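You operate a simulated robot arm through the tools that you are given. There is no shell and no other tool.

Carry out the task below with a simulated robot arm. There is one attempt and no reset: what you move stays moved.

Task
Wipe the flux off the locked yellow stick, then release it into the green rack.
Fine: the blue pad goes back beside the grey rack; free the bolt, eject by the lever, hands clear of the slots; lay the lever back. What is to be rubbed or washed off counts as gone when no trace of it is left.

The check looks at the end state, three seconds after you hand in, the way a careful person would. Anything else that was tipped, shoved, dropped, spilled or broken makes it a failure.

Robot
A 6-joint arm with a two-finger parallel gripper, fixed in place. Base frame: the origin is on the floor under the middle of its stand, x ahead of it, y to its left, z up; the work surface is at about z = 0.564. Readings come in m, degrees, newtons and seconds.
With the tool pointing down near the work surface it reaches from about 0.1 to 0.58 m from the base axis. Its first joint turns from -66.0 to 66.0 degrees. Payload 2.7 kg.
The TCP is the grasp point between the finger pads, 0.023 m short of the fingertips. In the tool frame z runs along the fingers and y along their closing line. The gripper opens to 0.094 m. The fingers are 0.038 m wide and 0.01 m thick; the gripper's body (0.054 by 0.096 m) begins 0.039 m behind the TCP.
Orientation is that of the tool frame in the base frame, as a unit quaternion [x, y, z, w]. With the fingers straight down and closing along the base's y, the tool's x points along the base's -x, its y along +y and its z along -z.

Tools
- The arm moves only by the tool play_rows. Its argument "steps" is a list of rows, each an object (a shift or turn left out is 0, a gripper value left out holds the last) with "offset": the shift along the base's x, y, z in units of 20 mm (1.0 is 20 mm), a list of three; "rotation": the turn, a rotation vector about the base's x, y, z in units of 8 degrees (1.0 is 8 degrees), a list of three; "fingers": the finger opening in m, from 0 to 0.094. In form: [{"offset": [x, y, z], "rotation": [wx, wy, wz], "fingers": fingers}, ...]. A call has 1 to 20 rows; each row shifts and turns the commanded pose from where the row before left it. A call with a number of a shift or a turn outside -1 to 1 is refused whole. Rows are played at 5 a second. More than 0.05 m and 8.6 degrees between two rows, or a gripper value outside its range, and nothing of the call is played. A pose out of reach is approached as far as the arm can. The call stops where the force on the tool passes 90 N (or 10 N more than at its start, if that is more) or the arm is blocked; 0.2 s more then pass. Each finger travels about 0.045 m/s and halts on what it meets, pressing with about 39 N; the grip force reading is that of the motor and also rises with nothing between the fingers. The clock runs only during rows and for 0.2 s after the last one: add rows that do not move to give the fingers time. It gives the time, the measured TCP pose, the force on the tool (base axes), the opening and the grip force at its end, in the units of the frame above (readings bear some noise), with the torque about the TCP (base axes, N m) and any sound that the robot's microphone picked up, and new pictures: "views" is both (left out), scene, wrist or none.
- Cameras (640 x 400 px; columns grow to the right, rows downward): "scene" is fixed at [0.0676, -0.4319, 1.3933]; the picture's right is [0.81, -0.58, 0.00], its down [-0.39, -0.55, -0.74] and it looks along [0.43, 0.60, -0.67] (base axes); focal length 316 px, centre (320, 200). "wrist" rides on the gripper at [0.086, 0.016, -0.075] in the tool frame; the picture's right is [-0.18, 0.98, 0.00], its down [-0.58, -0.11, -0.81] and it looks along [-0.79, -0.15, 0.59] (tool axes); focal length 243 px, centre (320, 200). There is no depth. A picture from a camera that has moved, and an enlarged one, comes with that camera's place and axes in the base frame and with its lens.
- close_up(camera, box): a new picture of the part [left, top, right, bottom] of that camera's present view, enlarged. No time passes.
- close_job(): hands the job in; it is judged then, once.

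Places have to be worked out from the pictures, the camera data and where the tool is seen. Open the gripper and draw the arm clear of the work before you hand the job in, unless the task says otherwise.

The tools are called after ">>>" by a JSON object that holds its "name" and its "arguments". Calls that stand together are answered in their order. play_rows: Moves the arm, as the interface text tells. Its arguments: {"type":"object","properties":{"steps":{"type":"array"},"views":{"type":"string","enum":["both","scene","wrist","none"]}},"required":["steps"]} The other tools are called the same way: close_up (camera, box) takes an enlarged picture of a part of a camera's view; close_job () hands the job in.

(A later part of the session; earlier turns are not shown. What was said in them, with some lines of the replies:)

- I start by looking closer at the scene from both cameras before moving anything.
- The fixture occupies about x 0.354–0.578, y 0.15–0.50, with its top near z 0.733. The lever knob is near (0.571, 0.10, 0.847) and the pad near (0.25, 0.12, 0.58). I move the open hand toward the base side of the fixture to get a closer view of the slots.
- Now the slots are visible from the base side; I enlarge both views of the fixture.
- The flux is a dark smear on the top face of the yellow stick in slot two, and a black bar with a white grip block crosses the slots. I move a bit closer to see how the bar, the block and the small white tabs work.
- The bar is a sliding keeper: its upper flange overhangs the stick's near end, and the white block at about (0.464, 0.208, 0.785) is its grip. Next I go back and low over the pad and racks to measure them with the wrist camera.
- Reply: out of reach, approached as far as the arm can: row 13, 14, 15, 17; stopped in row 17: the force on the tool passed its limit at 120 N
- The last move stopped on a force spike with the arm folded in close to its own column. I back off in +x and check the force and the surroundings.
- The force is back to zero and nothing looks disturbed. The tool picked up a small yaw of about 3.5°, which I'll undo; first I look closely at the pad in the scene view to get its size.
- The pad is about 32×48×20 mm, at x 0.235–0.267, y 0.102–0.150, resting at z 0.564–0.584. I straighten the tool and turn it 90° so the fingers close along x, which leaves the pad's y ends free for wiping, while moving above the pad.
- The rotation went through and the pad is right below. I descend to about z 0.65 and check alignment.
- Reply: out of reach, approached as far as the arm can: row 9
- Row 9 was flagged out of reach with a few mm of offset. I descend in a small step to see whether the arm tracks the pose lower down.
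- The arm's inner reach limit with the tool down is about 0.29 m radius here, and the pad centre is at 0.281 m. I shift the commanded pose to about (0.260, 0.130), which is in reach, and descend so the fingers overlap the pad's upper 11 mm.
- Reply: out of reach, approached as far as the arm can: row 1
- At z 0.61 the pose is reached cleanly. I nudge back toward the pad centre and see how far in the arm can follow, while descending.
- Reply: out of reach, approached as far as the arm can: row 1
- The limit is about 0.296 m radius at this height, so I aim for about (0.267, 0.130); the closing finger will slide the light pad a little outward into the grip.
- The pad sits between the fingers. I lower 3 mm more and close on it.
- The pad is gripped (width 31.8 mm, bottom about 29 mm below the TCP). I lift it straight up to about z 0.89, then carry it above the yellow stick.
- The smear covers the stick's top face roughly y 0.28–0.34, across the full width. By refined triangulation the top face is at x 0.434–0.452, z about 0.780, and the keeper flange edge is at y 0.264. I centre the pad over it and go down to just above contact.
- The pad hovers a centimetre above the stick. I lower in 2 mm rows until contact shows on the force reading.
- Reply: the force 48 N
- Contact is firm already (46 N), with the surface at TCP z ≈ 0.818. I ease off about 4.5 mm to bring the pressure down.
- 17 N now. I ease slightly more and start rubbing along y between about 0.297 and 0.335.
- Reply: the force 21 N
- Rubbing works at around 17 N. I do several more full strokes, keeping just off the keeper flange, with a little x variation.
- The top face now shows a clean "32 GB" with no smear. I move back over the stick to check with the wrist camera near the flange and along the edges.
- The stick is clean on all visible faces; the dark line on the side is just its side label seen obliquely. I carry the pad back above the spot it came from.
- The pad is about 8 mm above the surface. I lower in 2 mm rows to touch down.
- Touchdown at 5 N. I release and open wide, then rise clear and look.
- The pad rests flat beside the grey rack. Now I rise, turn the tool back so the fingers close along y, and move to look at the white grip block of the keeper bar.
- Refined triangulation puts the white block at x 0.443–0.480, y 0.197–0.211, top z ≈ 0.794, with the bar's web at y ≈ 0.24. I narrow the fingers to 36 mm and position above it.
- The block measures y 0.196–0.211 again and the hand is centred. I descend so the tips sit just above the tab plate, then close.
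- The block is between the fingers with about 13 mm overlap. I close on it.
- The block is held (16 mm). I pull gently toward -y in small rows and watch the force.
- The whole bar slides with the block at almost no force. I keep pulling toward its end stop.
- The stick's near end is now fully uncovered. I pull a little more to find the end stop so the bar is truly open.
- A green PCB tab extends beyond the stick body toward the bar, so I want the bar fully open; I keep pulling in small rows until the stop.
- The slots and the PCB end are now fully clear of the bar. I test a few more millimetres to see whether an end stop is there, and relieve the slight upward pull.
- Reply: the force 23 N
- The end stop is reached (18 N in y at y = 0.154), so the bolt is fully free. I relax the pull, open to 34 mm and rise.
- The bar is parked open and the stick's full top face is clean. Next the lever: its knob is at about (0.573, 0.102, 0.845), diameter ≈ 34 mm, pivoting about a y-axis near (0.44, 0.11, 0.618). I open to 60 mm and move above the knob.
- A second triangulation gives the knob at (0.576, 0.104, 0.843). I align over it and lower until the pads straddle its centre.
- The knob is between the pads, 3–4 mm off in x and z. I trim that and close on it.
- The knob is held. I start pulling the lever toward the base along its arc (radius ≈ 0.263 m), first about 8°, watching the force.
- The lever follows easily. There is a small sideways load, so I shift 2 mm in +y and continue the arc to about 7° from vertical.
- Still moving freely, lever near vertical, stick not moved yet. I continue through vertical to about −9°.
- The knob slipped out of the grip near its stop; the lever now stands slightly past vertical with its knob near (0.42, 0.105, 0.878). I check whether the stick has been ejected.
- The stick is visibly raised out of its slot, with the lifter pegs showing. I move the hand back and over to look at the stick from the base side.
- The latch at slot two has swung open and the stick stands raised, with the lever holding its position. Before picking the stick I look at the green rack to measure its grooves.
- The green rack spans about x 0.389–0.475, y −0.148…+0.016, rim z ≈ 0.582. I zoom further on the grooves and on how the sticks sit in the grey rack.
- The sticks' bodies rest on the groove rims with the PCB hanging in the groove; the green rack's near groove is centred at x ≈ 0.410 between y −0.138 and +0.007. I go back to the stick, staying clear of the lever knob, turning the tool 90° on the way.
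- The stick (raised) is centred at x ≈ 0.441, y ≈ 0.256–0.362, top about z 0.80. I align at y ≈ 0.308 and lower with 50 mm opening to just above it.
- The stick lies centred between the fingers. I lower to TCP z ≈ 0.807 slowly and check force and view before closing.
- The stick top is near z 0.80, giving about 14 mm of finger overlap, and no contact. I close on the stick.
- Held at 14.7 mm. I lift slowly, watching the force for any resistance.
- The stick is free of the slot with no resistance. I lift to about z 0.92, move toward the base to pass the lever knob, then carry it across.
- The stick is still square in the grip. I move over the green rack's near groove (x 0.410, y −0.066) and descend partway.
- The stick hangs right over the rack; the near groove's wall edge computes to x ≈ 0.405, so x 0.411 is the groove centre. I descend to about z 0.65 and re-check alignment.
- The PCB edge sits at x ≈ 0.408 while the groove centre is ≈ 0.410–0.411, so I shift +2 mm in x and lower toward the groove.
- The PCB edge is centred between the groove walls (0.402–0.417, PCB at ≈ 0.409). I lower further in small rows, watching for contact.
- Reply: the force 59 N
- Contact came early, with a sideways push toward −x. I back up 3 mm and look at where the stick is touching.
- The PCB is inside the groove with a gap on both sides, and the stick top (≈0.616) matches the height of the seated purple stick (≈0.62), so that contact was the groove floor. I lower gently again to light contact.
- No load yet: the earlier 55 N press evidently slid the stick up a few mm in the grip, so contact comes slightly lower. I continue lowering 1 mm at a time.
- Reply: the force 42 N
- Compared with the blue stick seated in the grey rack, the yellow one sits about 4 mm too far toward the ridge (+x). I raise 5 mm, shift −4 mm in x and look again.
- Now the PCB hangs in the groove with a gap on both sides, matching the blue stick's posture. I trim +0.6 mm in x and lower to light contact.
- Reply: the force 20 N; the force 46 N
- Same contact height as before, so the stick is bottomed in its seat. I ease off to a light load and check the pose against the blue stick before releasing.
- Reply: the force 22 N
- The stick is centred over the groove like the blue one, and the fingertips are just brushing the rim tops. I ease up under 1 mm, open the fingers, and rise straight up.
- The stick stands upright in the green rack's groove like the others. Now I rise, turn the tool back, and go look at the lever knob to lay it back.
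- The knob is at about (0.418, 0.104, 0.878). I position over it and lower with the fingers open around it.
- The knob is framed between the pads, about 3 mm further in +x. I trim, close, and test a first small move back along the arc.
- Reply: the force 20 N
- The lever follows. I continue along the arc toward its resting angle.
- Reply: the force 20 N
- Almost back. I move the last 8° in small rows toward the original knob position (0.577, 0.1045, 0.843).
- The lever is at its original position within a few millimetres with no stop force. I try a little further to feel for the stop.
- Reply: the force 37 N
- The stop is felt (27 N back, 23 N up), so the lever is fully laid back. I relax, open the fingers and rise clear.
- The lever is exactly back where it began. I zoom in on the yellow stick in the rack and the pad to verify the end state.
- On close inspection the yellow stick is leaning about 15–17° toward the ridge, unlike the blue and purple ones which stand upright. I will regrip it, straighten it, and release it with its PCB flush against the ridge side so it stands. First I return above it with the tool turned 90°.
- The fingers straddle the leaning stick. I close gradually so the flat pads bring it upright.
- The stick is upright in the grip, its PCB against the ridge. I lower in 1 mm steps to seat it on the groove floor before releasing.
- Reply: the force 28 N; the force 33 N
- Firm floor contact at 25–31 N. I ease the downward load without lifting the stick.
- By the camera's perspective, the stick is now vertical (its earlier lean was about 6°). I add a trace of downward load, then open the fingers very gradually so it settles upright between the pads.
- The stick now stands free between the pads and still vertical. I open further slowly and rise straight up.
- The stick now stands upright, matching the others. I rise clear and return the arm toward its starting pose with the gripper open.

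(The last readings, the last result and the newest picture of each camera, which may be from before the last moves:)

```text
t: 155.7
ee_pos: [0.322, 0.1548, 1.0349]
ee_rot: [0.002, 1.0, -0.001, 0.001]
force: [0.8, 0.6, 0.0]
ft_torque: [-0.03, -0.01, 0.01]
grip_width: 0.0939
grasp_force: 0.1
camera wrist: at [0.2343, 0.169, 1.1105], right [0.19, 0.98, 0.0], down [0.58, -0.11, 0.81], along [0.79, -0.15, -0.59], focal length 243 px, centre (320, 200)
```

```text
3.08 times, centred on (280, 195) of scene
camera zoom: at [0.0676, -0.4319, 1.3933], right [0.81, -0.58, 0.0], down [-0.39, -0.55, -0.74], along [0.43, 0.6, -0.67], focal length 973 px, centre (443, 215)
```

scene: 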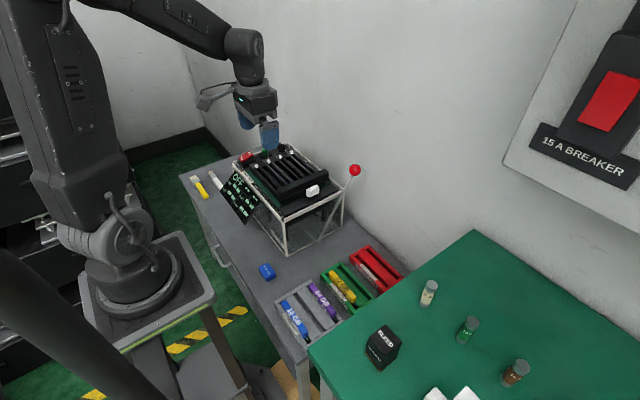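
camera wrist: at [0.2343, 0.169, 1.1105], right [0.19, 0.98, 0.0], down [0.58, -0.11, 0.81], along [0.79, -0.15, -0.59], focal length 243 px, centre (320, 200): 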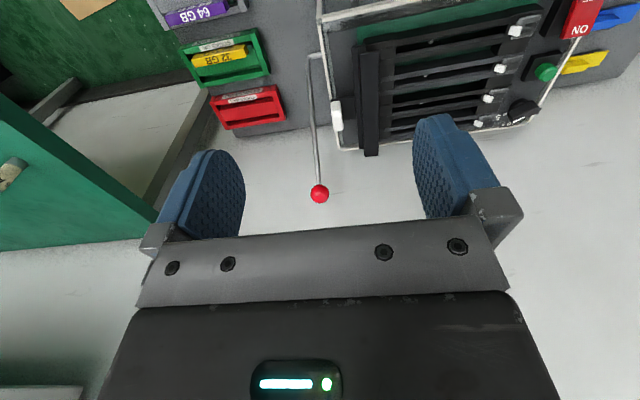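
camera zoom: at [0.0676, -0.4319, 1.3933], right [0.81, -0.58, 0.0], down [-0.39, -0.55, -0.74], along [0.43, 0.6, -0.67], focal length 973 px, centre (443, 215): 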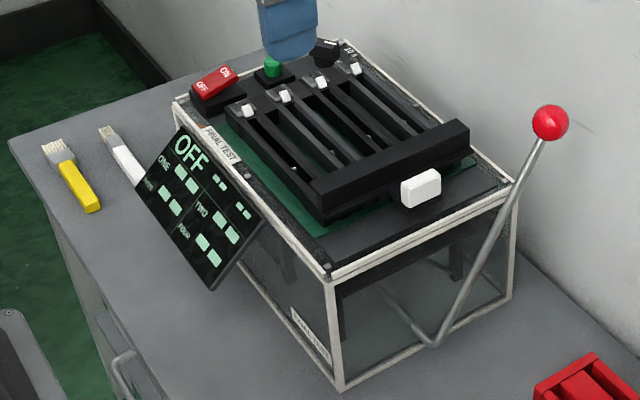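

All checks out: the yellow stick is clean and upright in the green rack, and the pad lies flat beside the grey rack. The bolt is open, the lever is laid back, and the arm is clear with the gripper open. I hand the job in.

>>> {"name": "close_job", "arguments": {}}

```text
The job is handed in.
```

The yellow stick is wiped clean and stands upright in the near groove of the green rack, and I have handed the job in. No result has come back yet.

- **Flux:** no trace shows on the stick's top face in the camera views, including the end that was under the bolt bar. I did not get a view of the far side face.
- **Pad:** it lies flat beside the grey rack, about 2 cm from its original spot, because the arm could not reach closer in.
- **Bolt and lever:** the bolt bar is pulled fully open against its stop and left there. The lever raised the stick with the gripper away from the slots, and is now back at its original position.
- **Stick placement:** it leaned about 6° after the first release, so I regripped it and set it upright.

Two things went less smoothly:

- **Early force stop:** while I was first looking over the pad, the force limit stopped the arm, which was folded close to its own column. I saw nothing disturbed.
- **Lever knob:** it slipped out of the grip near the end of its pull, but the stick was already raised.

The arm is back near its starting pose with the gripper open.
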